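You operate a simulated robot arm through the tools that you are given. There is no shell and no other tool.

You are at the controls of a simulated robot arm. One attempt, no reset.

TASK
Pull out the press bed, rub the pencil marks off the book, and push the bed home.
Fine: lay the eraser back; leave the press bar alone. Set down upright: eraser. What is to be rubbed or washed off counts as gone when no trace of it is left.

It is judged by the outcome, as a careful person would: the job done as asked, and still so three seconds after it is handed in. It fails if anything else is knocked over, pushed out of place, dropped, spilled or broken.

THE ROBOT
A 6-joint arm with a two-finger gripper, fixed in place. Base frame: the origin is at the foot of the arm, x ahead of it, y to its left, z up. Lengths are in mm, angles in rad, forces in N, time in s.
It reaches about 1298 mm from its shoulder. Its first joint turns from -2.601 to 2.601 rad. Payload 1.57 kg.
The TCP is the grasp point between the finger pads, 21 mm short of the fingertips. In the tool frame z runs along the fingers and y along their closing line. Largest opening 70 mm; the body of the gripper starts 50 mm behind the TCP.
Orientation is that of the tool frame in the base frame, as [roll, pitch, yaw] about the fixed x, y, z axes, in that order (R = Rz(yaw) Ry(pitch) Rx(roll)). With the fingers straight down and closing along the base's y, the tool's x points along the base's -x, its y along +y and its z along -z.

THE INTERFACE
- The arm moves only by the tool apply_moves. Its argument "moves" is a list of rows, each an object (a shift or turn left out is 0, a gripper value left out holds the last) with "xyz": the shift along the tool's x, y, z in mm, a list of three; "turn": the turn, a rotation vector about the tool's x, y, z in rad, a list of three; "gripper": the gripper command, from -1 (shut) to 1 (fully open), values between in proportion. In form: [{"xyz": [dx, dy, dz], "turn": [wx, wy, wz], "gripper": gripper}, ...]. A call has 1 to 20 rows; each row is the pose to reach, as a shift and turn from the pose commanded when the call began, along the tool's axes at that moment. Each row takes 0.2 s and may step no farther than 50 mm and 0.15 rad from the row before; otherwise, or with a gripper value out of range, the whole call is refused. Where a pose cannot be reached the arm comes as near as it can. A force on the tool above 60 N (or 10 N above the force at the start of the call, whichever is more), or a blocked arm, ends the call early, and 0.2 s more pass. Each finger halts on what it meets, pressing with about 27 N; the grip force reading is that of the motor and also rises with nothing between the fingers. The clock runs only during rows and for 0.2 s after the last one: add rows that repeat a pose to give the fingers time. The reply holds the time, the measured pose of the TCP, the force on the tool along the base axes, the opening and the grip force, in the units named above and with some noise, with the torque about the TCP (base axes, N m) and any sound that the robot's microphone picked up.
- Cameras (640 x 400 px; columns grow to the right, rows downward): "scene" is fixed at [388.3, 504.2, 1592.5]; the picture's right is [-1.00, 0.01, 0.00], its down [0.00, 0.38, -0.92] and it looks along [-0.01, -0.92, -0.38] (base axes); focal length 368 px, centre (320, 200). "wrist" rides on the gripper at [79, 4, -81] in the tool frame; the picture's right is [-0.05, 1.00, 0.00], its down [-0.67, -0.04, -0.75] and it looks along [-0.74, -0.04, 0.67] (tool axes); focal length 256 px, centre (320, 200). There is no depth. A picture from a camera that has moved, and an enlarged one, comes with that camera's place and axes in the base frame and with its lens. The place of the scene camera against the robot may be out by one fixed shift of up to 18 mm in any direction.
- grab_frame(camera): a new picture of that camera. It takes no simulated time.
- raise_lower(by): slides the trunk up (or, below 0, down) by that many mm; the arm rides with it, the base frame stays. It gives what a move gives, with no picture.
- zoom(camera, box): a new picture of the part [left, top, right, bottom] of that camera's present view, enlarged. It takes no simulated time.
- job_done(): hands the job in; it is judged then, once.

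Nothing tells you positions but the pictures and the camera data. Unless the task says otherwise, let go and move clear before handing in.

The tools are called as name(argument=value, ...) on one line, values as JSON. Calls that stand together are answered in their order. apply_moves: Moves the arm, as the interface text tells. Its arguments: {"type":"object","properties":{"moves":{"type":"array","items":{"type":"object","properties":{"xyz":{"type":"array","items":{"type":"number"}},"turn":{"type":"array","items":{"type":"number"}},"gripper":{"type":"number"}}}}},"required":["moves"]} The other tools are called the same way: raise_lower (by) slides the trunk up or down; grab_frame (camera) takes a picture; zoom (camera, box) takes an enlarged picture of a part of a camera's view; job_done () hands the job in.

At the start:

```text
time: 0.0
position: [42.7, -589.6, 1145.9]
orientation: [3.141, -0.002, -3.141]
ft_force: [0.0, -0.4, 0.4]
wrist_torque: [-0.03, 0.01, 0.0]
finger_gap: 70.2
grip_force: 0.0
trunk travel left (down, up): [-828.0, 142.0]
```

scene: 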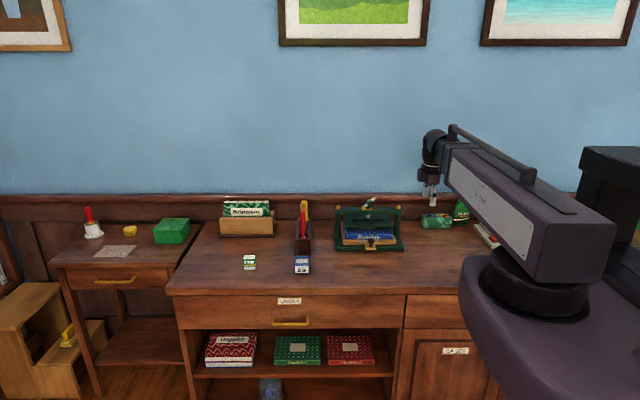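
wrist: 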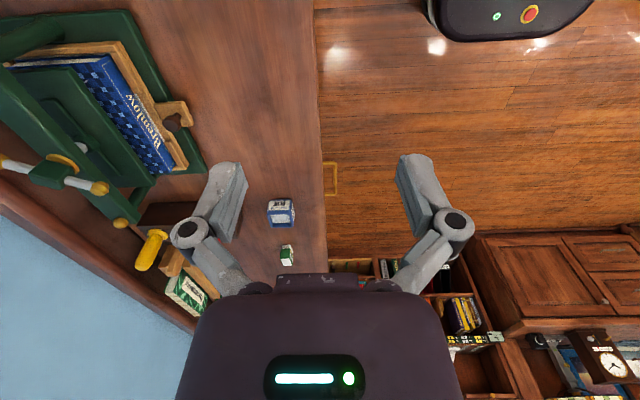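

I see a desk with a green book press holding a blue book on a bed with a knob, and two small blocks that might be erasers. I'll enlarge the views before moving.

zoom(camera="scene", box=[310, 180, 430, 260])

zoom(camera="scene", box=[210, 190, 330, 280])

zoom(camera="wrist", box=[0, 0, 320, 200])

zoom(camera="wrist", box=[120, 170, 320, 320])

zoom(camera="scene", box=[60, 200, 210, 300])

```text
5.00 times, centred on (370, 220) of scene
camera zoom: at [388.3, 504.2, 1592.5], right [-1.0, 0.01, 0.0], down [0.0, 0.38, -0.92], along [-0.01, -0.92, -0.38], focal length 1840 px, centre (70, 100)
```

zoom: 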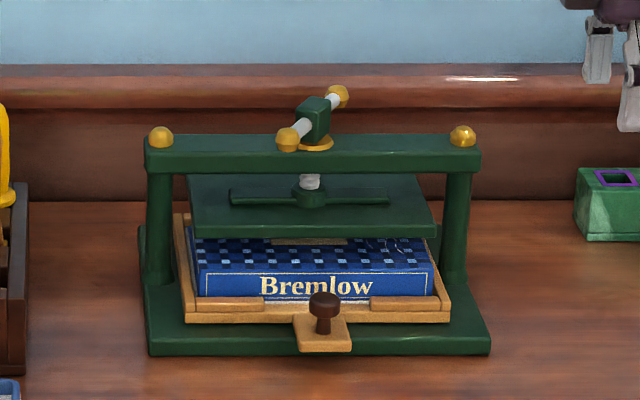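

```text
4.44 times, centred on (270, 235) of scene
camera zoom: at [388.3, 504.2, 1592.5], right [-1.0, 0.01, 0.0], down [0.0, 0.38, -0.92], along [-0.01, -0.92, -0.38], focal length 1636 px, centre (542, 44)
```

zoom: 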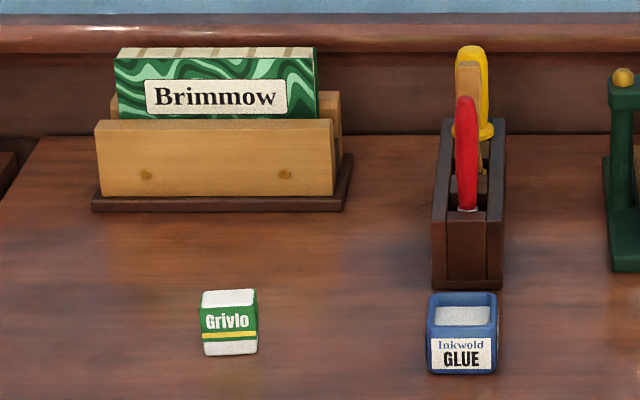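

```text
2.00 times, centred on (160, 100) of wrist
camera zoom: at [-37.1, -586.3, 1227.9], right [0.05, 1.0, 0.0], down [0.67, -0.04, 0.75], along [0.74, -0.04, -0.67], focal length 512 px, centre (640, 400)
```

zoom: 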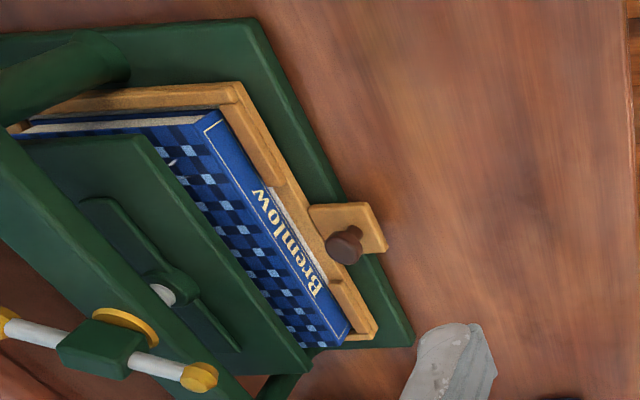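

```text
2.67 times, centred on (220, 245) of wrist
camera zoom: at [-37.1, -586.3, 1227.9], right [0.05, 1.0, 0.0], down [0.67, -0.04, 0.75], along [0.74, -0.04, -0.67], focal length 683 px, centre (587, 80)
```

zoom: 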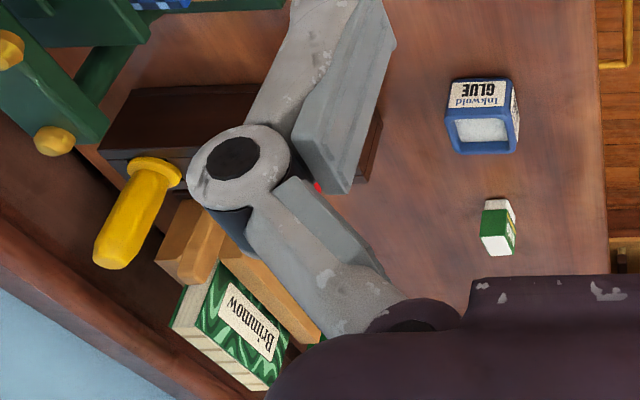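

```text
4.00 times, centred on (135, 250) of scene
camera zoom: at [388.3, 504.2, 1592.5], right [-1.0, 0.01, 0.0], down [0.0, 0.38, -0.92], along [-0.01, -0.92, -0.38], focal length 1472 px, centre (1060, 0)
```

zoom: 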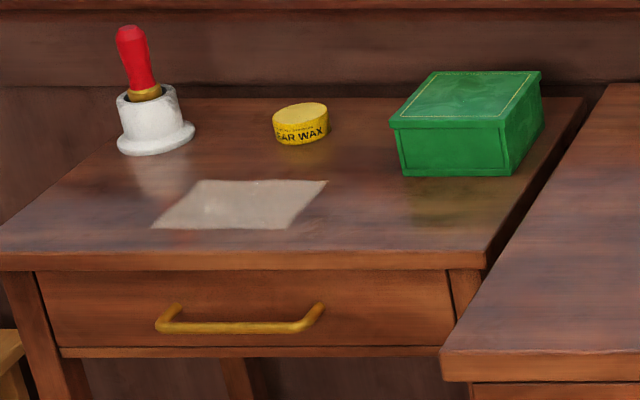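

The press is on the desk at roughly x 160, y −880, with its knob facing +y. The eraser ("Grivlo") is near x 655, y −740, and the desk top is near z 780. I'll turn the wrist camera to face the press from the front and get better measurements.

apply_moves(moves=[{"xyz": [-10.6, -10, 9], "turn": [0, 0, 0.1428]}, {"xyz": [-21.3, -20, 18], "turn": [0, 0, 0.2856]}, {"xyz": [-31.9, -30, 27], "turn": [0, 0, 0.4284]}, {"xyz": [-42.5, -40, 36], "turn": [0, 0, 0.5712]}, {"xyz": [-53.2, -50, 45], "turn": [0, 0, 0.714]}, {"xyz": [-63.8, -60, 54], "turn": [0, 0, 0.8568]}, {"xyz": [-74.5, -70, 63], "turn": [0, 0, 0.9996]}, {"xyz": [-85.1, -80, 72], "turn": [0, 0, 1.1424]}, {"xyz": [-95.7, -90, 81], "turn": [0, 0, 1.2852]}, {"xyz": [-106.4, -100, 90], "turn": [0, 0, 1.428]}, {"xyz": [-117, -110, 100], "turn": [0, 0, 1.5708]}, {"xyz": [-117, -110, 100], "turn": [0, 0, 1.5708]}])

```text
time: 2.6
position: [156.9, -701.3, 1147.6]
orientation: [3.141, 0.0, 1.569]
ft_force: [0.2, 0.9, 0.0]
wrist_torque: [-0.01, -0.03, 0.01]
finger_gap: 70.0
grip_force: 0.0
out of reach, approached as far as the arm can: row 1, 2, 3, 4, 5, 6, 7, 8, 9, 10, 11, 12
trunk travel left (down, up): [-828.0, 142.0]
```

The arm stopped at its height limit, so I'll lower the trunk to get down.

raise_lower(by=-100)

grab_frame(camera="wrist")

grab_frame(camera="scene")

```text
time: 3.9
position: [156.5, -701.4, 1047.1]
orientation: [-3.141, -0.001, 1.571]
ft_force: [0.5, -0.2, 0.0]
wrist_torque: [-0.01, 0.01, 0.01]
finger_gap: 70.2
grip_force: 0.1
trunk travel left (down, up): [-728.0, 242.0]
```

```text
taken
camera wrist: at [159.7, -622.4, 1128.0], right [1.0, -0.05, 0.0], down [-0.04, -0.67, 0.75], along [-0.04, -0.74, -0.67], focal length 256 px, centre (320, 200)
```

wrist: 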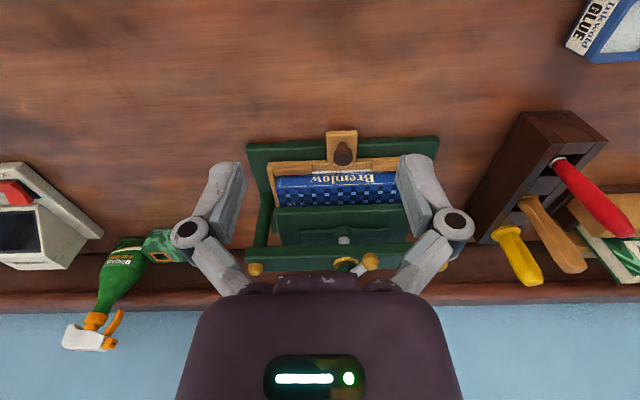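

```text
taken
```

scene: 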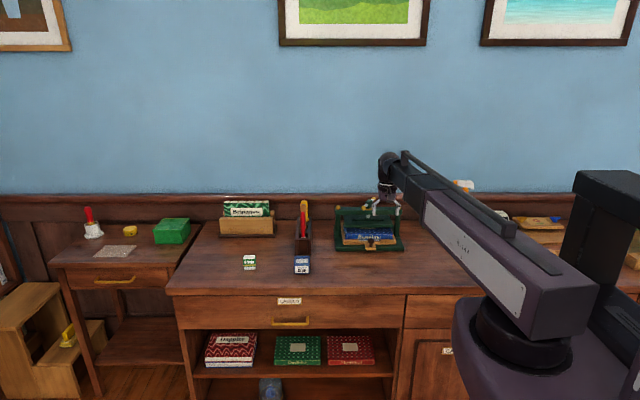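

The knob shows at about x 180, y −845. I'll go lower for a second view to triangulate heights.

raise_lower(by=-90)

grab_frame(camera="wrist")

zoom(camera="wrist", box=[220, 60, 460, 210])

```text
time: 5.2
position: [155.7, -700.9, 956.1]
orientation: [-3.141, 0.0, 1.572]
ft_force: [-0.8, -0.8, -0.4]
wrist_torque: [-0.03, -0.03, 0.06]
finger_gap: 69.9
grip_force: 0.1
trunk travel left (down, up): [-638.0, 332.0]
```

```text
taken
camera wrist: at [159.7, -622.4, 1038.0], right [1.0, -0.05, 0.0], down [-0.04, -0.67, 0.75], along [-0.04, -0.74, -0.67], focal length 256 px, centre (320, 200)
```

wrist: 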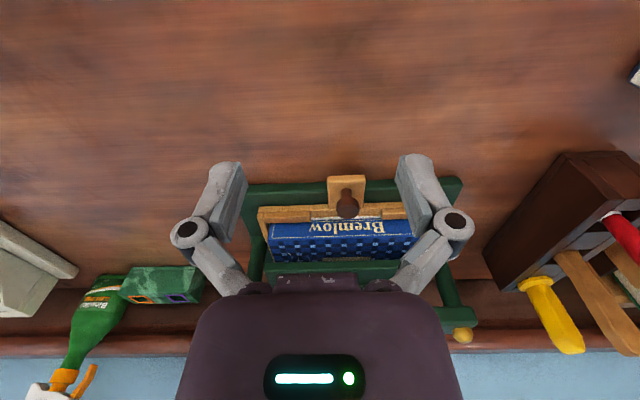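

```text
2.67 times, centred on (340, 135) of wrist
camera zoom: at [159.7, -622.4, 1038.0], right [1.0, -0.05, 0.0], down [-0.04, -0.67, 0.75], along [-0.04, -0.74, -0.67], focal length 683 px, centre (267, 373)
```

zoom: 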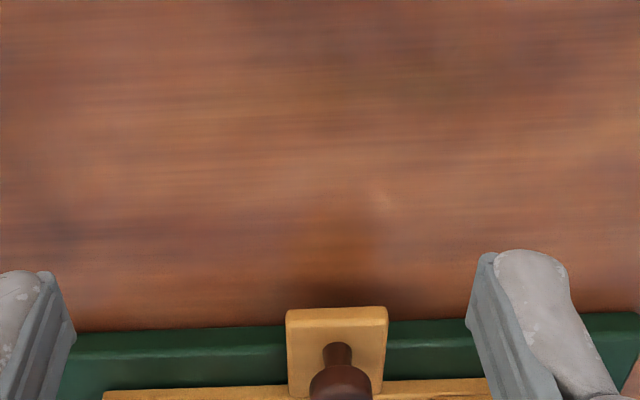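

Rough triangulation puts the knob head near z 860. I'll zoom in for a precise reading.

zoom(camera="wrist", box=[300, 160, 396, 220])

zoom(camera="wrist", box=[230, 170, 470, 320])

zoom(camera="scene", box=[330, 190, 410, 260])

```text
6.67 times, centred on (348, 190) of wrist
camera zoom: at [159.7, -622.4, 1038.0], right [1.0, -0.05, 0.0], down [-0.04, -0.67, 0.75], along [-0.04, -0.74, -0.67], focal length 1707 px, centre (133, 267)
```

zoom: 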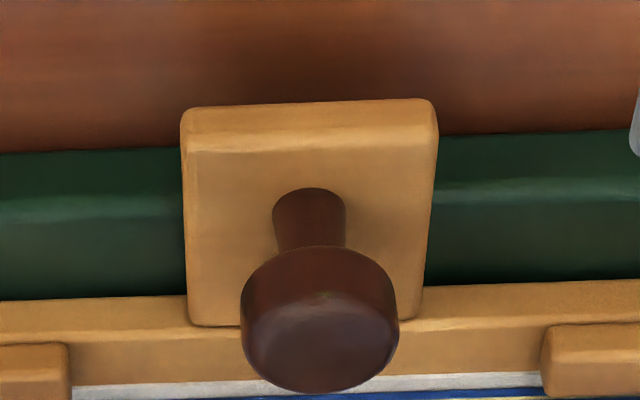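

```text
2.67 times, centred on (350, 245) of wrist
camera zoom: at [159.7, -622.4, 1038.0], right [1.0, -0.05, 0.0], down [-0.04, -0.67, 0.75], along [-0.04, -0.74, -0.67], focal length 683 px, centre (240, 80)
```

zoom: 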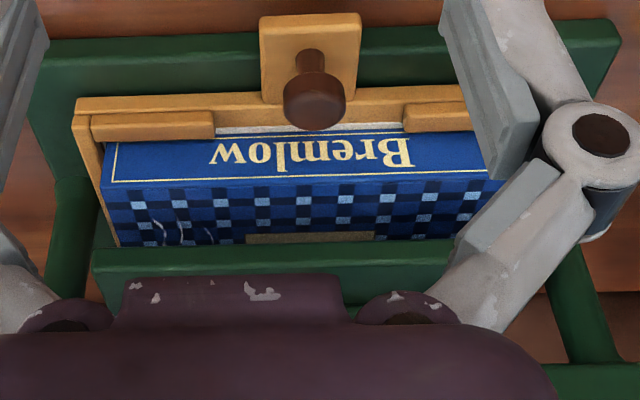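

```text
5.71 times, centred on (370, 225) of scene
camera zoom: at [388.3, 504.2, 1592.5], right [-1.0, 0.01, 0.0], down [0.0, 0.38, -0.92], along [-0.01, -0.92, -0.38], focal length 2103 px, centre (34, 57)
```

zoom: 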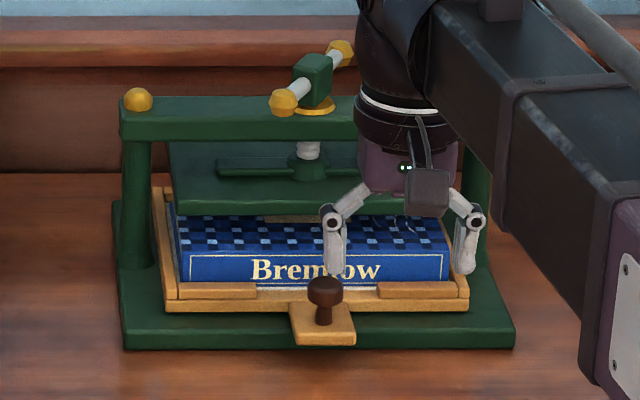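

The press is aligned with the base axes, and the handle's nearest ball is near y −914, z 970. I'll move 100 mm toward the press at this height for a steeper third view.

apply_moves(moves=[{"xyz": [-30, 10, 0]}, {"xyz": [-60, 20, 0]}, {"xyz": [-90, 20, 0]}, {"xyz": [-90, 20, 0]}])

grab_frame(camera="wrist")

zoom(camera="wrist", box=[240, 40, 400, 140])

```text
time: 6.2
position: [176.6, -792.1, 956.8]
orientation: [-3.141, 0.001, 1.57]
ft_force: [-0.2, -0.5, 0.7]
wrist_torque: [-0.01, 0.0, -0.03]
finger_gap: 70.0
grip_force: 0.1
trunk travel left (down, up): [-638.0, 332.0]
```

```text
taken
camera wrist: at [179.8, -713.0, 1037.9], right [1.0, -0.05, 0.0], down [-0.04, -0.67, 0.74], along [-0.04, -0.74, -0.67], focal length 256 px, centre (320, 200)
```

wrist: 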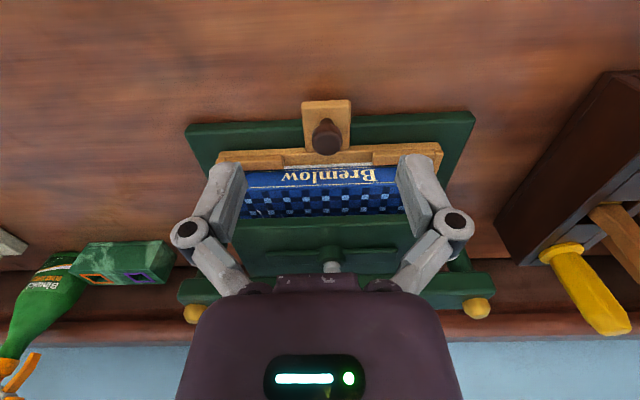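

```text
4.00 times, centred on (320, 90) of wrist
camera zoom: at [179.8, -713.0, 1037.9], right [1.0, -0.05, 0.0], down [-0.04, -0.67, 0.74], along [-0.04, -0.74, -0.67], focal length 1024 px, centre (320, 640)
```

zoom: 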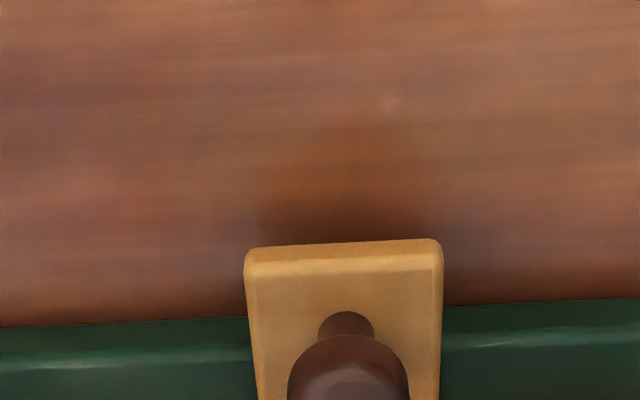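

Triangulated: knob head at about (179, −836, 857), tab top near z 823. I'll move over the knob, then lower the trunk most of the way.

apply_moves(moves=[{"xyz": [-22, 1, 0], "gripper": 1}, {"xyz": [-44, 1, 0]}, {"xyz": [-44, 1, 0]}])

raise_lower(by=-50)

grab_frame(camera="wrist")

zoom(camera="scene", box=[330, 190, 410, 260])

```text
time: 7.0
position: [178.2, -834.9, 956.8]
orientation: [3.141, -0.001, 1.57]
ft_force: [-0.1, 0.6, -0.1]
wrist_torque: [0.02, 0.03, -0.01]
finger_gap: 69.9
grip_force: 0.1
trunk travel left (down, up): [-638.0, 332.0]
```

```text
time: 7.9
position: [177.4, -834.8, 905.7]
orientation: [-3.141, -0.001, 1.571]
ft_force: [-0.5, -0.3, -0.1]
wrist_torque: [-0.02, -0.01, 0.03]
finger_gap: 70.0
grip_force: 0.1
trunk travel left (down, up): [-588.0, 382.0]
```

```text
taken
camera wrist: at [181.3, -756.3, 988.0], right [1.0, -0.05, 0.0], down [-0.04, -0.67, 0.75], along [-0.04, -0.74, -0.67], focal length 256 px, centre (320, 200)
```

wrist: 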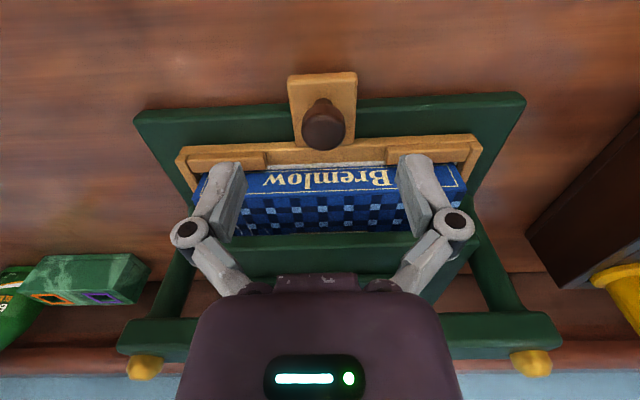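

```text
5.71 times, centred on (370, 225) of scene
camera zoom: at [388.3, 504.2, 1592.5], right [-1.0, 0.01, 0.0], down [0.0, 0.38, -0.92], along [-0.01, -0.92, -0.38], focal length 2103 px, centre (34, 57)
```

zoom: 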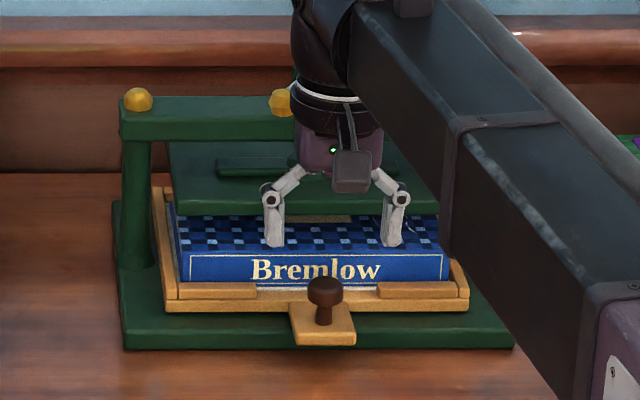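

Aligned: the knob reads (179, −837). I'll lower the last 50 mm so the pads straddle the knob head, then check.

raise_lower(by=-50)

grab_frame(camera="wrist")

zoom(camera="scene", box=[330, 190, 410, 260])

```text
time: 8.8
position: [177.8, -835.7, 856.5]
orientation: [3.141, 0.0, 1.571]
ft_force: [-0.3, 0.4, -0.6]
wrist_torque: [0.03, 0.01, 0.02]
finger_gap: 70.0
grip_force: 0.0
trunk travel left (down, up): [-538.0, 432.0]
```

```text
taken
camera wrist: at [181.3, -756.3, 938.0], right [1.0, -0.05, 0.0], down [-0.04, -0.67, 0.75], along [-0.04, -0.74, -0.67], focal length 256 px, centre (320, 200)
```

wrist: 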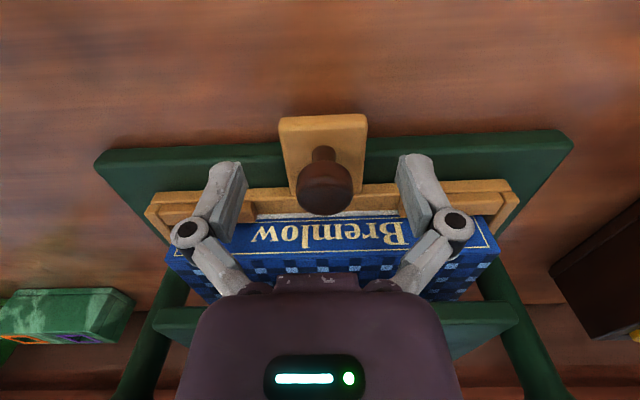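

```text
5.71 times, centred on (370, 225) of scene
camera zoom: at [388.3, 504.2, 1592.5], right [-1.0, 0.01, 0.0], down [0.0, 0.38, -0.92], along [-0.01, -0.92, -0.38], focal length 2103 px, centre (34, 57)
```

zoom: 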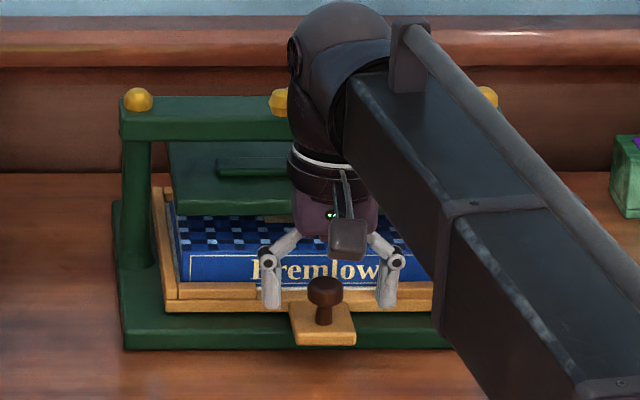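

The knob head sits right at the TCP. Closing on it now.

apply_moves(moves=[{"xyz": [0, 0, 0], "gripper": -1}, {"xyz": [0, 0, 0], "gripper": -1}, {"xyz": [0, 0, 0], "gripper": -1}, {"xyz": [0, 0, 0], "gripper": -1}])

grab_frame(camera="wrist")

```text
time: 9.8
position: [179.5, -835.1, 857.4]
orientation: [3.141, 0.002, 1.571]
ft_force: [14.5, -2.8, 15.3]
wrist_torque: [-0.24, -0.19, 0.08]
finger_gap: 24.9
grip_force: 31.9
trunk travel left (down, up): [-538.0, 432.0]
```

```text
taken
camera wrist: at [182.9, -755.7, 938.6], right [1.0, -0.05, 0.0], down [-0.04, -0.67, 0.75], along [-0.04, -0.74, -0.67], focal length 256 px, centre (320, 200)
```

wrist: 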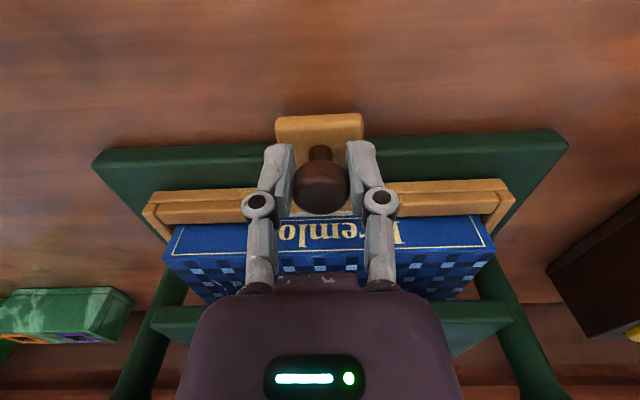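

The knob is gripped (24.9 mm). I'll relax the small side load and begin pulling gently toward +y.

apply_moves(moves=[{"xyz": [0, 1.3, -0.8], "gripper": -1}, {"xyz": [5, 1.5, -0.9]}, {"xyz": [10, 1.5, -0.9]}, {"xyz": [16, 1.5, -0.9]}, {"xyz": [22, 1.5, -0.9]}, {"xyz": [30, 1.5, -0.9]}])

grab_frame(camera="wrist")

zoom(camera="scene", box=[310, 180, 430, 260])

```text
time: 11.2
position: [179.3, -805.4, 857.2]
orientation: [3.141, 0.003, 1.572]
ft_force: [6.8, 0.0, 13.0]
wrist_torque: [-0.32, -0.06, 0.02]
finger_gap: 24.7
grip_force: 32.2
trunk travel left (down, up): [-538.0, 432.0]
```

```text
taken
camera wrist: at [183.2, -725.4, 938.6], right [1.0, -0.05, 0.0], down [-0.04, -0.67, 0.75], along [-0.04, -0.74, -0.67], focal length 256 px, centre (320, 200)
```

wrist: 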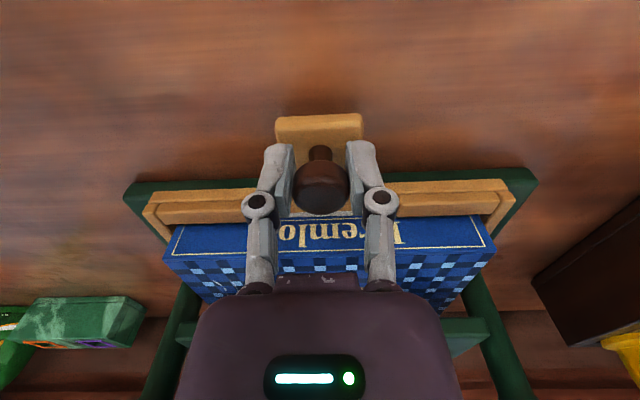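

```text
5.00 times, centred on (370, 220) of scene
camera zoom: at [388.3, 504.2, 1592.5], right [-1.0, 0.01, 0.0], down [0.0, 0.38, -0.92], along [-0.01, -0.92, -0.38], focal length 1840 px, centre (70, 100)
```

zoom: 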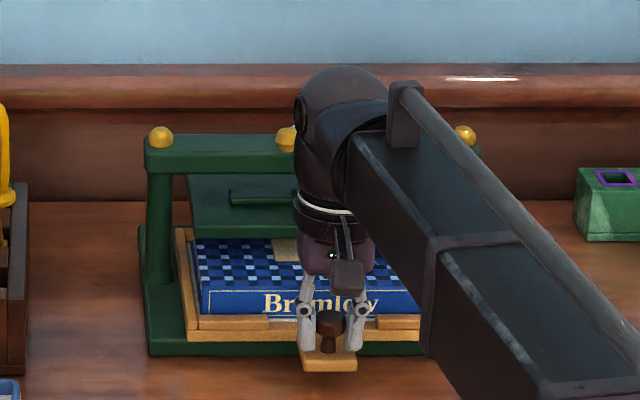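

The bed slides freely with the knob. Continuing to pull.

apply_moves(moves=[{"xyz": [8, 0.5, -0.5], "gripper": -1}, {"xyz": [16, 0.5, -0.5]}, {"xyz": [24, 0.5, -0.5]}, {"xyz": [32, 0.5, -0.5]}, {"xyz": [40, 0.5, -0.5]}, {"xyz": [48, 0.5, -0.5]}])

zoom(camera="scene", box=[310, 180, 430, 260])

```text
time: 12.6
position: [180.2, -755.8, 858.8]
orientation: [-3.141, 0.001, 1.572]
ft_force: [0.1, -1.4, 11.6]
wrist_torque: [-0.43, 0.04, 0.01]
finger_gap: 24.8
grip_force: 31.9
trunk travel left (down, up): [-538.0, 432.0]
```

```text
5.00 times, centred on (370, 220) of scene
camera zoom: at [388.3, 504.2, 1592.5], right [-1.0, 0.01, 0.0], down [0.0, 0.38, -0.92], along [-0.01, -0.92, -0.38], focal length 1840 px, centre (70, 100)
```

zoom: 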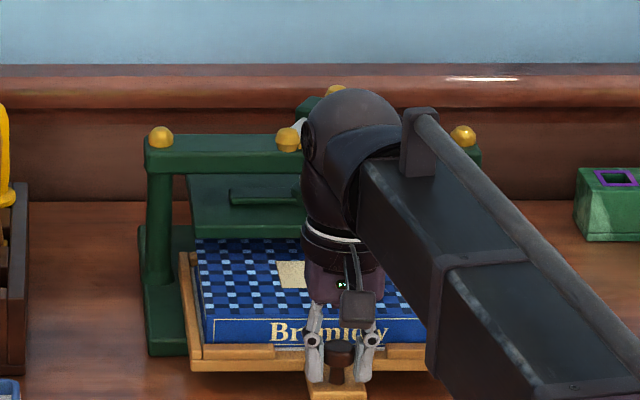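

Out by about 80 mm and still smooth. Pulling further.

apply_moves(moves=[{"xyz": [8, 0, -0.3], "gripper": -1}, {"xyz": [16, 0, -0.3]}, {"xyz": [24, 0, -0.3]}, {"xyz": [32, 0, -0.3]}, {"xyz": [40, 0, -0.3]}])

zoom(camera="scene", box=[310, 180, 430, 260])

grab_frame(camera="wrist")

```text
time: 13.8
position: [180.9, -716.4, 857.0]
orientation: [-3.141, 0.001, 1.571]
ft_force: [-1.8, -1.4, 11.4]
wrist_torque: [-0.39, 0.01, 0.02]
finger_gap: 24.8
grip_force: 32.0
trunk travel left (down, up): [-538.0, 432.0]
```

```text
5.00 times, centred on (370, 220) of scene
camera zoom: at [388.3, 504.2, 1592.5], right [-1.0, 0.01, 0.0], down [0.0, 0.38, -0.92], along [-0.01, -0.92, -0.38], focal length 1840 px, centre (70, 100)
```

zoom: 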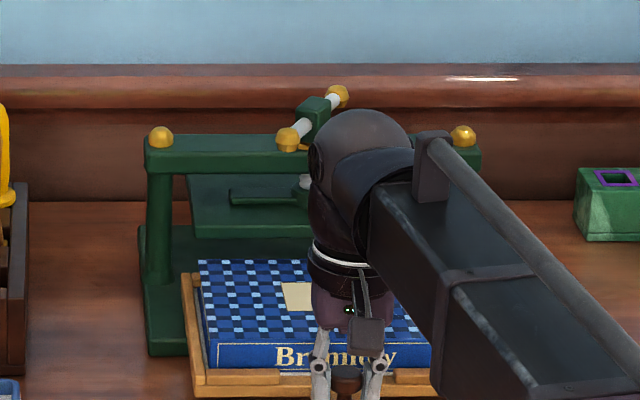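

```text
taken
camera wrist: at [183.2, -637.8, 938.5], right [1.0, -0.05, 0.0], down [-0.04, -0.67, 0.75], along [-0.04, -0.74, -0.67], focal length 256 px, centre (320, 200)
```

wrist: 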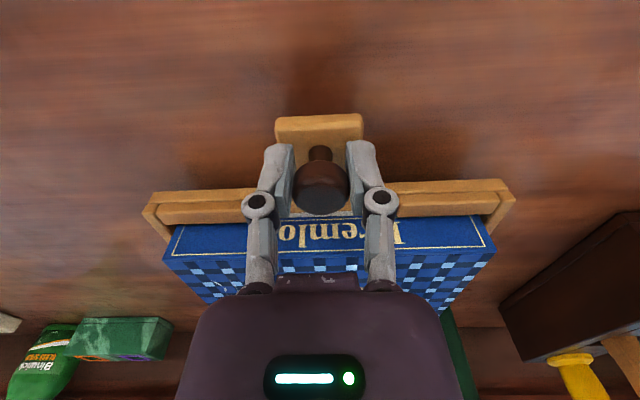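

The bed is out about 120 mm, but the book's rear may still lie under the plate. The steady upward force on the tool suggests the bed runs in guides, so I'll keep pulling in small steps and watch for a stop.

apply_moves(moves=[{"xyz": [6, 0, -0.5], "gripper": -1}, {"xyz": [12, 0, -0.5]}, {"xyz": [18, 0, -0.5]}, {"xyz": [24, 0, -0.5]}, {"xyz": [30, 0, -0.5]}])

zoom(camera="scene", box=[310, 180, 430, 260])

```text
time: 15.0
position: [180.2, -687.0, 856.4]
orientation: [-3.141, 0.0, 1.569]
ft_force: [-3.3, -0.9, 12.2]
wrist_torque: [-0.26, 0.04, -0.02]
finger_gap: 24.9
grip_force: 32.4
trunk travel left (down, up): [-538.0, 432.0]
```

```text
5.00 times, centred on (370, 220) of scene
camera zoom: at [388.3, 504.2, 1592.5], right [-1.0, 0.01, 0.0], down [0.0, 0.38, -0.92], along [-0.01, -0.92, -0.38], focal length 1840 px, centre (70, 100)
```

zoom: 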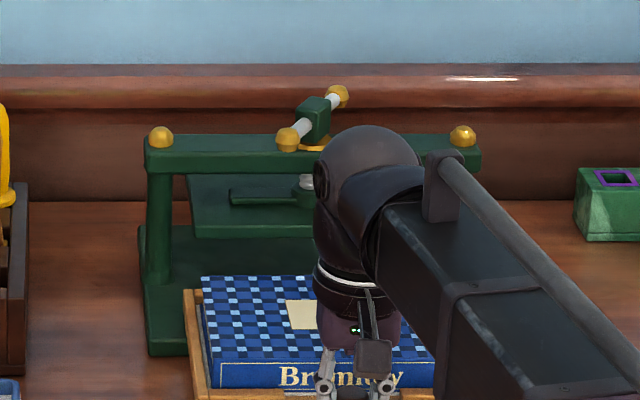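

Still smooth with no stop yet. The book's rear edge is near y −896, so I'll pull another 35 mm to clear the plate.

apply_moves(moves=[{"xyz": [6, 0.3, -0.5], "gripper": -1}, {"xyz": [12, 0.3, -0.5]}, {"xyz": [18, 0.3, -0.5]}, {"xyz": [24, 0.3, -0.5]}, {"xyz": [30, 0.3, -0.5]}, {"xyz": [36, 0.3, -0.5]}])

zoom(camera="scene", box=[310, 180, 430, 270])

grab_frame(camera="wrist")

```text
time: 16.4
position: [180.2, -651.4, 856.3]
orientation: [3.14, 0.003, 1.57]
ft_force: [2.8, -1.6, 12.0]
wrist_torque: [-0.3, -0.03, 0.03]
finger_gap: 24.9
grip_force: 32.3
out of reach, approached as far as the arm can: row 1, 5
trunk travel left (down, up): [-538.0, 432.0]
```

```text
4.44 times, centred on (370, 225) of scene
camera zoom: at [388.3, 504.2, 1592.5], right [-1.0, 0.01, 0.0], down [0.0, 0.38, -0.92], along [-0.01, -0.92, -0.38], focal length 1636 px, centre (98, 89)
```

zoom: 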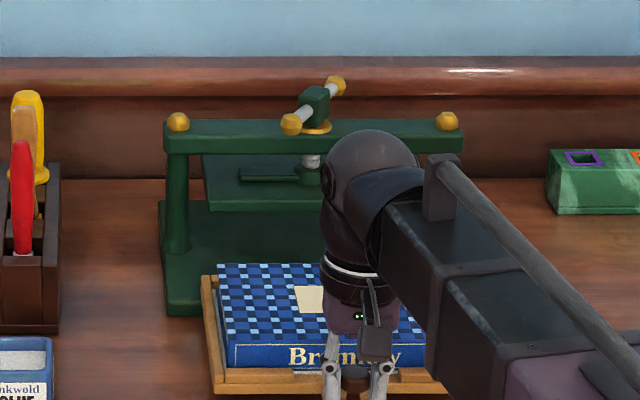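

```text
taken
camera wrist: at [183.1, -571.5, 938.4], right [1.0, -0.05, 0.0], down [-0.04, -0.67, 0.75], along [-0.04, -0.74, -0.67], focal length 256 px, centre (320, 200)
```

wrist: 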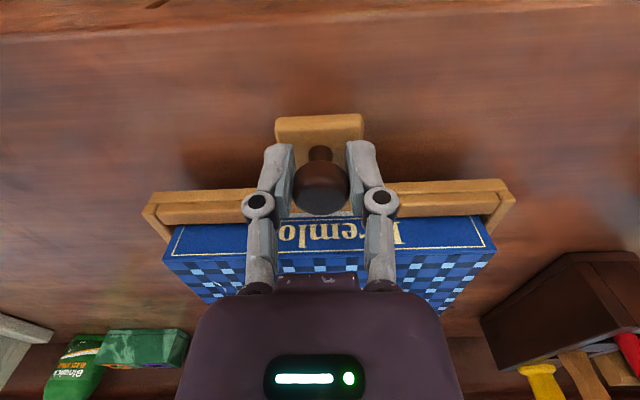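

The bed is out about 185 mm and the whole book is clear of the plate. I'll release the knob and raise up to look at the cover.

apply_moves(moves=[{"xyz": [0, 0, -1], "gripper": 0}, {"xyz": [0, 0, -1], "gripper": 1}, {"xyz": [0, 0, -1], "gripper": 1}, {"xyz": [0, 0, -1], "gripper": 1}, {"xyz": [0, 0, -1], "gripper": 1}])

raise_lower(by=150)

grab_frame(camera="wrist")

grab_frame(camera="scene")

```text
time: 17.6
position: [178.9, -650.9, 856.3]
orientation: [-3.141, 0.0, 1.57]
ft_force: [-0.4, 0.4, -0.3]
wrist_torque: [0.03, 0.02, -0.01]
finger_gap: 70.0
grip_force: 0.1
out of reach, approached as far as the arm can: row 1, 2, 3, 4, 5
trunk travel left (down, up): [-538.0, 432.0]
```

```text
time: 19.4
position: [179.1, -650.7, 1006.6]
orientation: [-3.141, -0.001, 1.569]
ft_force: [0.1, -1.0, 0.6]
wrist_torque: [-0.01, 0.0, -0.01]
finger_gap: 70.2
grip_force: 0.1
trunk travel left (down, up): [-688.0, 282.0]
```

```text
taken
camera wrist: at [182.8, -572.3, 1087.9], right [1.0, -0.05, 0.0], down [-0.04, -0.67, 0.75], along [-0.04, -0.74, -0.67], focal length 256 px, centre (320, 200)
```

wrist: 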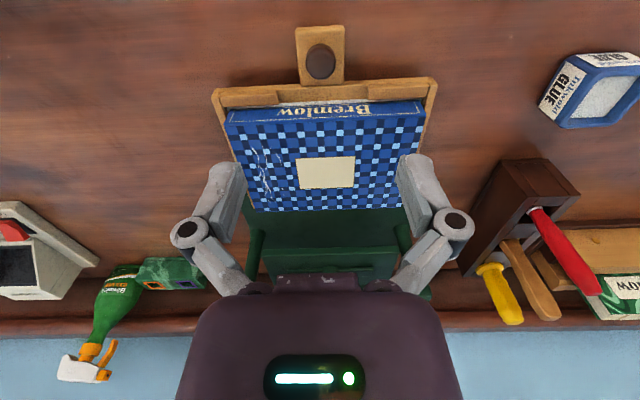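

```text
taken
```

scene: 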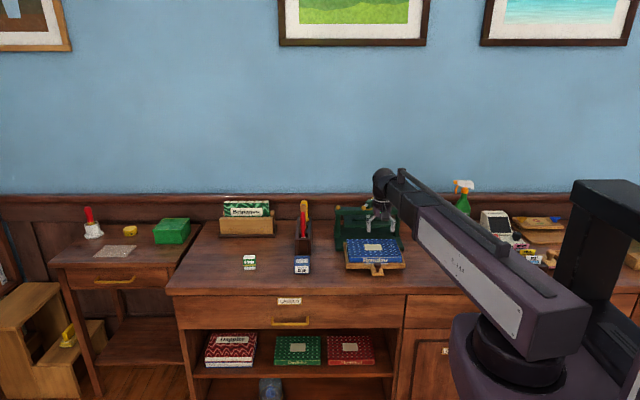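

The bed stays level after release, so it runs on a guide. I'll enlarge the cover to find the marks.

zoom(camera="wrist", box=[210, 70, 450, 220])

zoom(camera="wrist", box=[220, 110, 316, 220])

zoom(camera="scene", box=[335, 225, 415, 280])

zoom(camera="scene", box=[230, 245, 278, 275])

```text
2.67 times, centred on (330, 145) of wrist
camera zoom: at [182.8, -572.3, 1087.9], right [1.0, -0.05, 0.0], down [-0.04, -0.67, 0.75], along [-0.04, -0.74, -0.67], focal length 683 px, centre (293, 347)
```

zoom: 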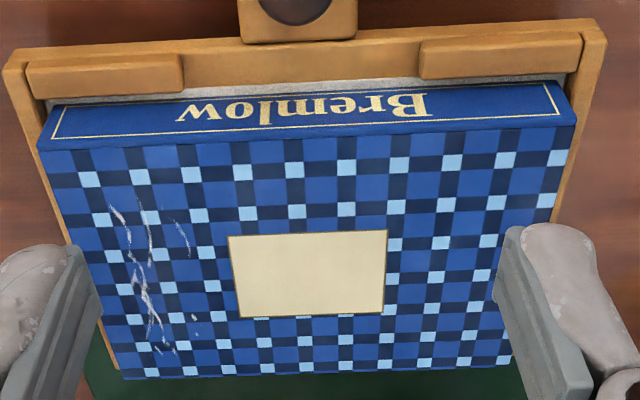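

```text
3.64 times, centred on (268, 165) of wrist
camera zoom: at [182.8, -572.3, 1087.9], right [1.0, -0.05, 0.0], down [-0.04, -0.67, 0.75], along [-0.04, -0.74, -0.67], focal length 931 px, centre (509, 327)
```

zoom: 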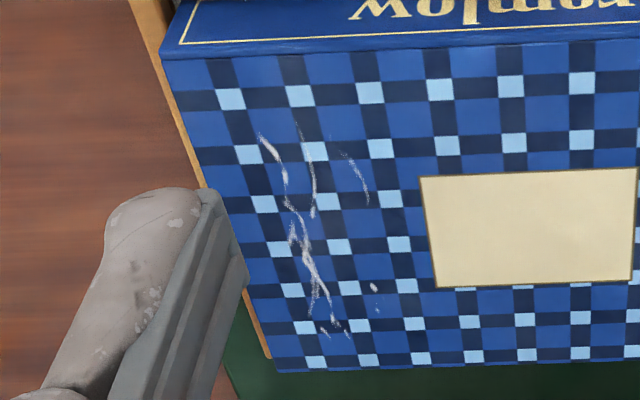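

```text
7.27 times, centred on (375, 252) of scene
camera zoom: at [388.3, 504.2, 1592.5], right [-1.0, 0.01, 0.0], down [0.0, 0.38, -0.92], along [-0.01, -0.92, -0.38], focal length 2676 px, centre (-80, -182)
```

zoom: 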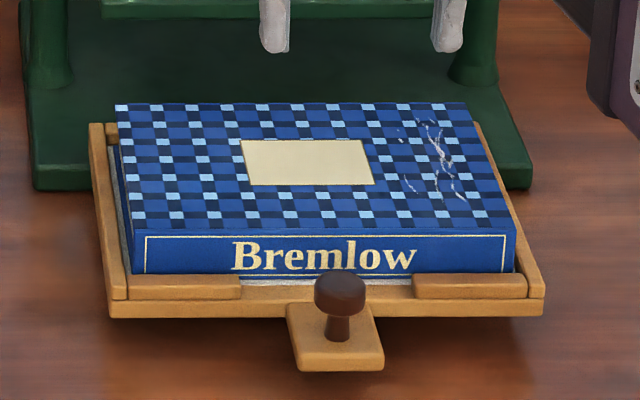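

```text
13.33 times, centred on (254, 260) of scene
camera zoom: at [388.3, 504.2, 1592.5], right [-1.0, 0.01, 0.0], down [0.0, 0.38, -0.92], along [-0.01, -0.92, -0.38], focal length 4907 px, centre (1200, -600)
```

zoom: 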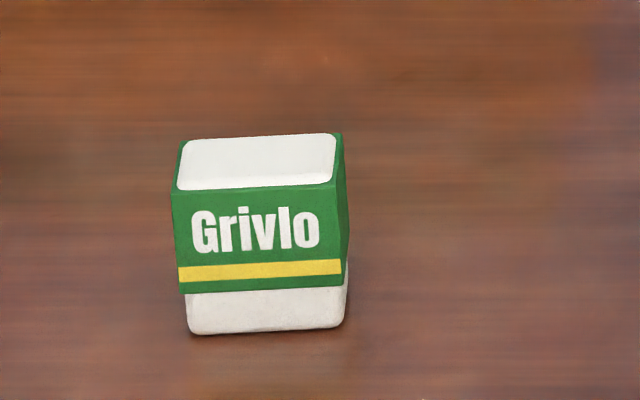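

The marks are on the left side of the cover, about x 93–127, y −738 to −842, with the cover at z ≈ 849. The eraser is about 49×29×53 mm, standing with its bare end down. I'll turn the tool so the fingers close along y and move to view the eraser.

apply_moves(moves=[{"xyz": [-7.5, 26.75, 0], "turn": [0, 0, -0.1309]}, {"xyz": [-15, 53.5, 0], "turn": [0, 0, -0.2618]}, {"xyz": [-22.5, 80.25, 0], "turn": [0, 0, -0.3927]}, {"xyz": [-30, 107, 0], "turn": [0, 0, -0.5236]}, {"xyz": [-37.5, 133.75, 0], "turn": [0, 0, -0.6545]}, {"xyz": [-45, 160.5, 0], "turn": [0, 0, -0.7854]}, {"xyz": [-52.5, 187.25, 0], "turn": [0, 0, -0.9163]}, {"xyz": [-60, 214, 0], "turn": [0, 0, -1.0472]}, {"xyz": [-67.5, 240.75, 0], "turn": [0, 0, -1.1781]}, {"xyz": [-75, 267.5, 0], "turn": [0, 0, -1.309]}, {"xyz": [-82.5, 294.25, 0], "turn": [0, 0, -1.4399]}, {"xyz": [-90, 321, 0], "turn": [0, 0, -1.5708]}, {"xyz": [-90, 321, 0], "turn": [0, 0, -1.5708]}])

grab_frame(camera="wrist")

grab_frame(camera="scene")

```text
time: 22.2
position: [501.2, -741.1, 1007.1]
orientation: [3.141, 0.001, -3.14]
ft_force: [-0.1, -0.2, -0.6]
wrist_torque: [0.01, -0.02, -0.01]
finger_gap: 70.1
grip_force: 0.0
trunk travel left (down, up): [-688.0, 282.0]
```

```text
taken
camera wrist: at [420.7, -737.2, 1088.1], right [0.05, 1.0, 0.0], down [0.67, -0.03, 0.75], along [0.74, -0.04, -0.67], focal length 256 px, centre (320, 200)
```

wrist: 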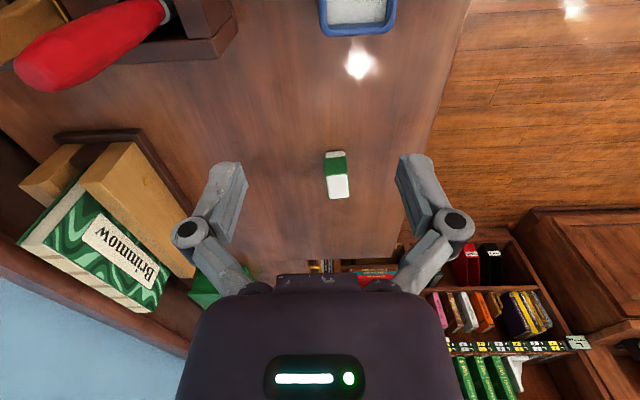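

```text
taken
```

scene: 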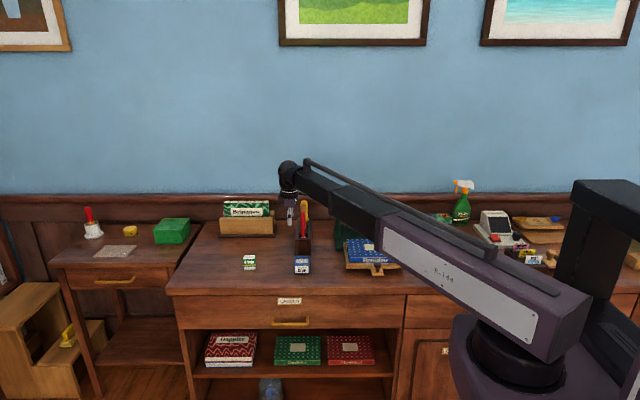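

zoom(camera="wrist", box=[290, 135, 386, 210])

```text
5.33 times, centred on (338, 172) of wrist
camera zoom: at [420.7, -737.2, 1088.1], right [0.05, 1.0, 0.0], down [0.67, -0.03, 0.75], along [0.74, -0.04, -0.67], focal length 1365 px, centre (224, 347)
```

zoom: 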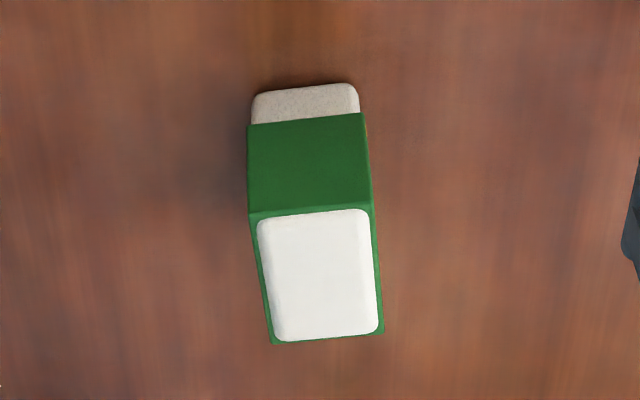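

The eraser is at roughly (672, −726), turned about 5°, with its top near z 837. I'll move closer for a second view to fix the heights.

apply_moves(moves=[{"xyz": [-30, 5, 0]}, {"xyz": [-60, 10, 0]}, {"xyz": [-89, 15, 0]}, {"xyz": [-89, 15, 0]}])

raise_lower(by=-70)

grab_frame(camera="wrist")

zoom(camera="wrist", box=[270, 90, 414, 180])

```text
time: 23.2
position: [590.2, -725.7, 1006.2]
orientation: [3.141, 0.0, -3.141]
ft_force: [-0.1, 0.2, 0.4]
wrist_torque: [-0.03, 0.02, 0.03]
finger_gap: 70.0
grip_force: 0.0
trunk travel left (down, up): [-688.0, 282.0]
```

```text
time: 24.2
position: [590.4, -727.0, 936.9]
orientation: [3.141, 0.001, 3.14]
ft_force: [0.0, -0.1, -1.1]
wrist_torque: [-0.01, 0.01, 0.02]
finger_gap: 70.0
grip_force: 0.0
trunk travel left (down, up): [-618.0, 352.0]
```

```text
taken
camera wrist: at [509.5, -721.8, 1018.1], right [0.05, 1.0, 0.0], down [0.67, -0.04, 0.74], along [0.74, -0.04, -0.67], focal length 256 px, centre (320, 200)
```

wrist: 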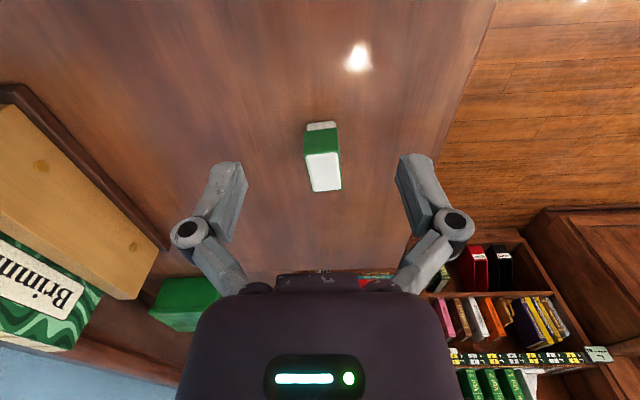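

```text
4.44 times, centred on (342, 135) of wrist
camera zoom: at [509.5, -721.8, 1018.1], right [0.05, 1.0, 0.0], down [0.67, -0.04, 0.74], along [0.74, -0.04, -0.67], focal length 1138 px, centre (222, 489)
```

zoom: 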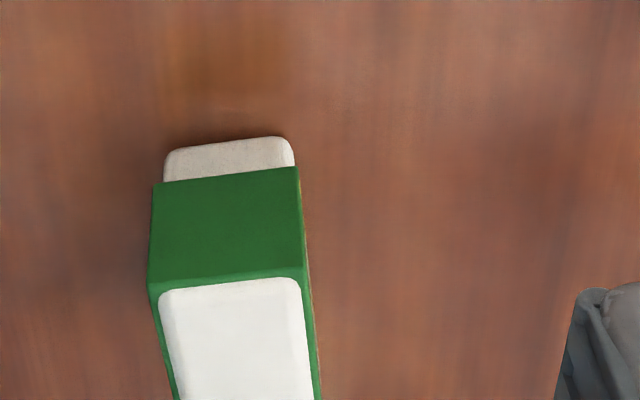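

The eraser's centre reads (668.5, −726), yaw 0.09 rad, top near z 840. I'll move over it with matching yaw and lower partway.

apply_moves(moves=[{"xyz": [-26, 0, 0], "turn": [0, 0, -0.03]}, {"xyz": [-52, 0, 0], "turn": [0, 0, -0.06]}, {"xyz": [-78.5, 0, 0], "turn": [0, 0, -0.09]}, {"xyz": [-78.5, 0, 0], "turn": [0, 0, -0.09]}])

raise_lower(by=-50)

grab_frame(camera="wrist")

zoom(camera="scene", box=[215, 220, 295, 280])

```text
time: 25.2
position: [668.7, -725.4, 936.5]
orientation: [3.141, 0.0, -3.049]
ft_force: [1.1, -0.4, -0.2]
wrist_torque: [0.04, -0.03, 0.0]
finger_gap: 70.0
grip_force: 0.1
trunk travel left (down, up): [-618.0, 352.0]
```

```text
time: 26.2
position: [669.2, -726.2, 886.1]
orientation: [3.141, -0.001, -3.054]
ft_force: [0.0, 0.8, 0.4]
wrist_torque: [0.04, 0.0, 0.02]
finger_gap: 69.9
grip_force: 0.0
trunk travel left (down, up): [-568.0, 402.0]
```

```text
taken
camera wrist: at [588.7, -729.3, 968.1], right [-0.04, 1.0, 0.0], down [0.67, 0.02, 0.74], along [0.74, 0.03, -0.67], focal length 256 px, centre (320, 200)
```

wrist: 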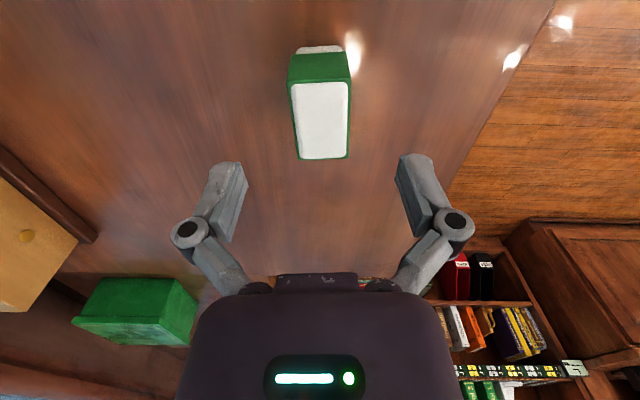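

```text
6.67 times, centred on (255, 250) of scene
camera zoom: at [388.3, 504.2, 1592.5], right [-1.0, 0.01, 0.0], down [0.0, 0.38, -0.92], along [-0.01, -0.92, -0.38], focal length 2453 px, centre (753, -133)
```

zoom: 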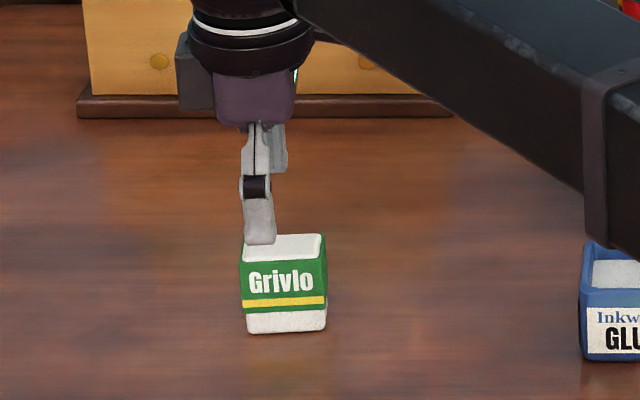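

Better triangulation: eraser top at z ≈ 844.5, desk at z ≈ 800, centre (664, −725). I'll correct by −5 mm in x and lower to TCP z ≈ 832, with fingertips about 11 mm above the desk.

apply_moves(moves=[{"xyz": [4.9, 1.4, 0], "gripper": 1}, {"xyz": [4.9, 1.4, 0], "gripper": 1}])

raise_lower(by=-53)

grab_frame(camera="wrist")

zoom(camera="scene", box=[215, 220, 295, 280])

```text
time: 26.8
position: [664.7, -725.2, 887.1]
orientation: [-3.142, -0.001, -3.053]
ft_force: [-0.2, -0.1, -0.7]
wrist_torque: [0.03, 0.02, -0.04]
finger_gap: 70.2
grip_force: 0.0
trunk travel left (down, up): [-568.0, 402.0]
```

```text
time: 27.7
position: [664.4, -723.5, 833.6]
orientation: [3.14, 0.0, -3.052]
ft_force: [-1.0, -0.6, 0.4]
wrist_torque: [-0.05, -0.01, -0.02]
finger_gap: 70.2
grip_force: 0.0
trunk travel left (down, up): [-515.0, 455.0]
```

```text
taken
camera wrist: at [584.0, -728.3, 915.0], right [-0.04, 1.0, 0.0], down [0.67, 0.02, 0.74], along [0.74, 0.03, -0.67], focal length 256 px, centre (320, 200)
```

wrist: 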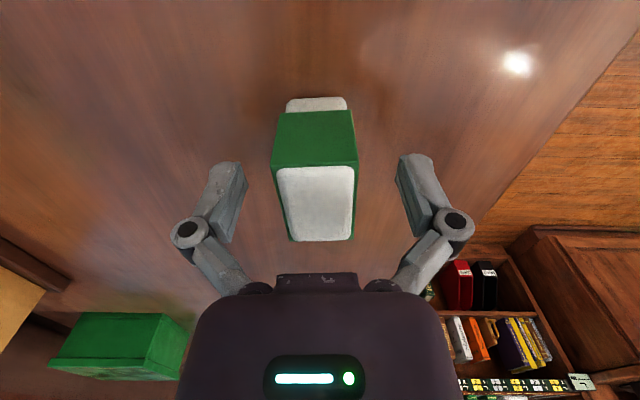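

```text
6.67 times, centred on (255, 250) of scene
camera zoom: at [388.3, 504.2, 1592.5], right [-1.0, 0.01, 0.0], down [0.0, 0.38, -0.92], along [-0.01, -0.92, -0.38], focal length 2453 px, centre (753, -133)
```

zoom: 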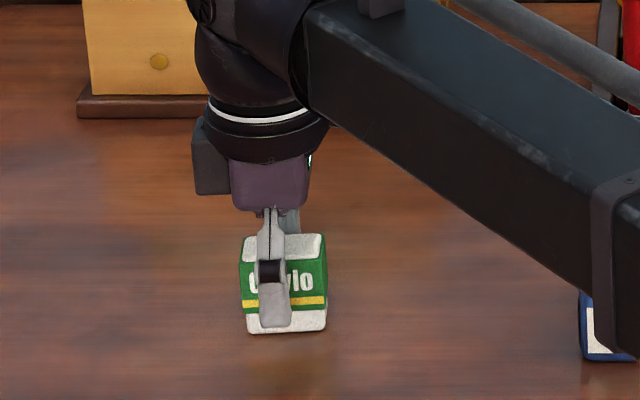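

The eraser is centred between the fingers. Closing on it.

apply_moves(moves=[{"xyz": [0, 0, 0], "gripper": -1}, {"xyz": [0, 0, 0], "gripper": -1}, {"xyz": [0, 0, 0], "gripper": -1}, {"xyz": [0, 0, 0], "gripper": -1}])

grab_frame(camera="wrist")

```text
time: 28.7
position: [663.1, -725.0, 834.0]
orientation: [3.141, 0.0, -3.051]
ft_force: [-1.5, -1.0, 7.1]
wrist_torque: [-0.05, -0.01, 0.0]
finger_gap: 29.2
grip_force: 27.1
trunk travel left (down, up): [-515.0, 455.0]
```

```text
taken
camera wrist: at [583.6, -728.1, 915.7], right [-0.04, 1.0, 0.0], down [0.67, 0.02, 0.75], along [0.74, 0.03, -0.67], focal length 256 px, centre (320, 200)
```

wrist: 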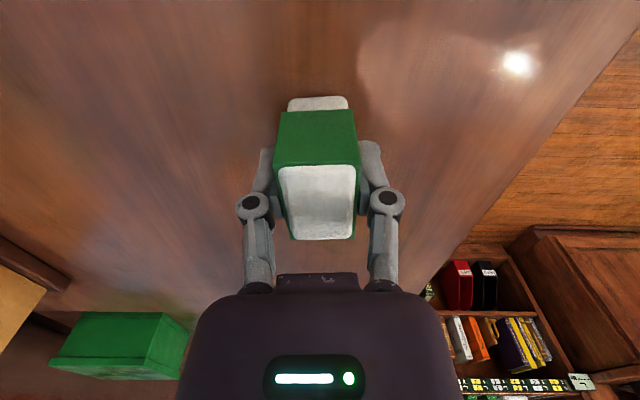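

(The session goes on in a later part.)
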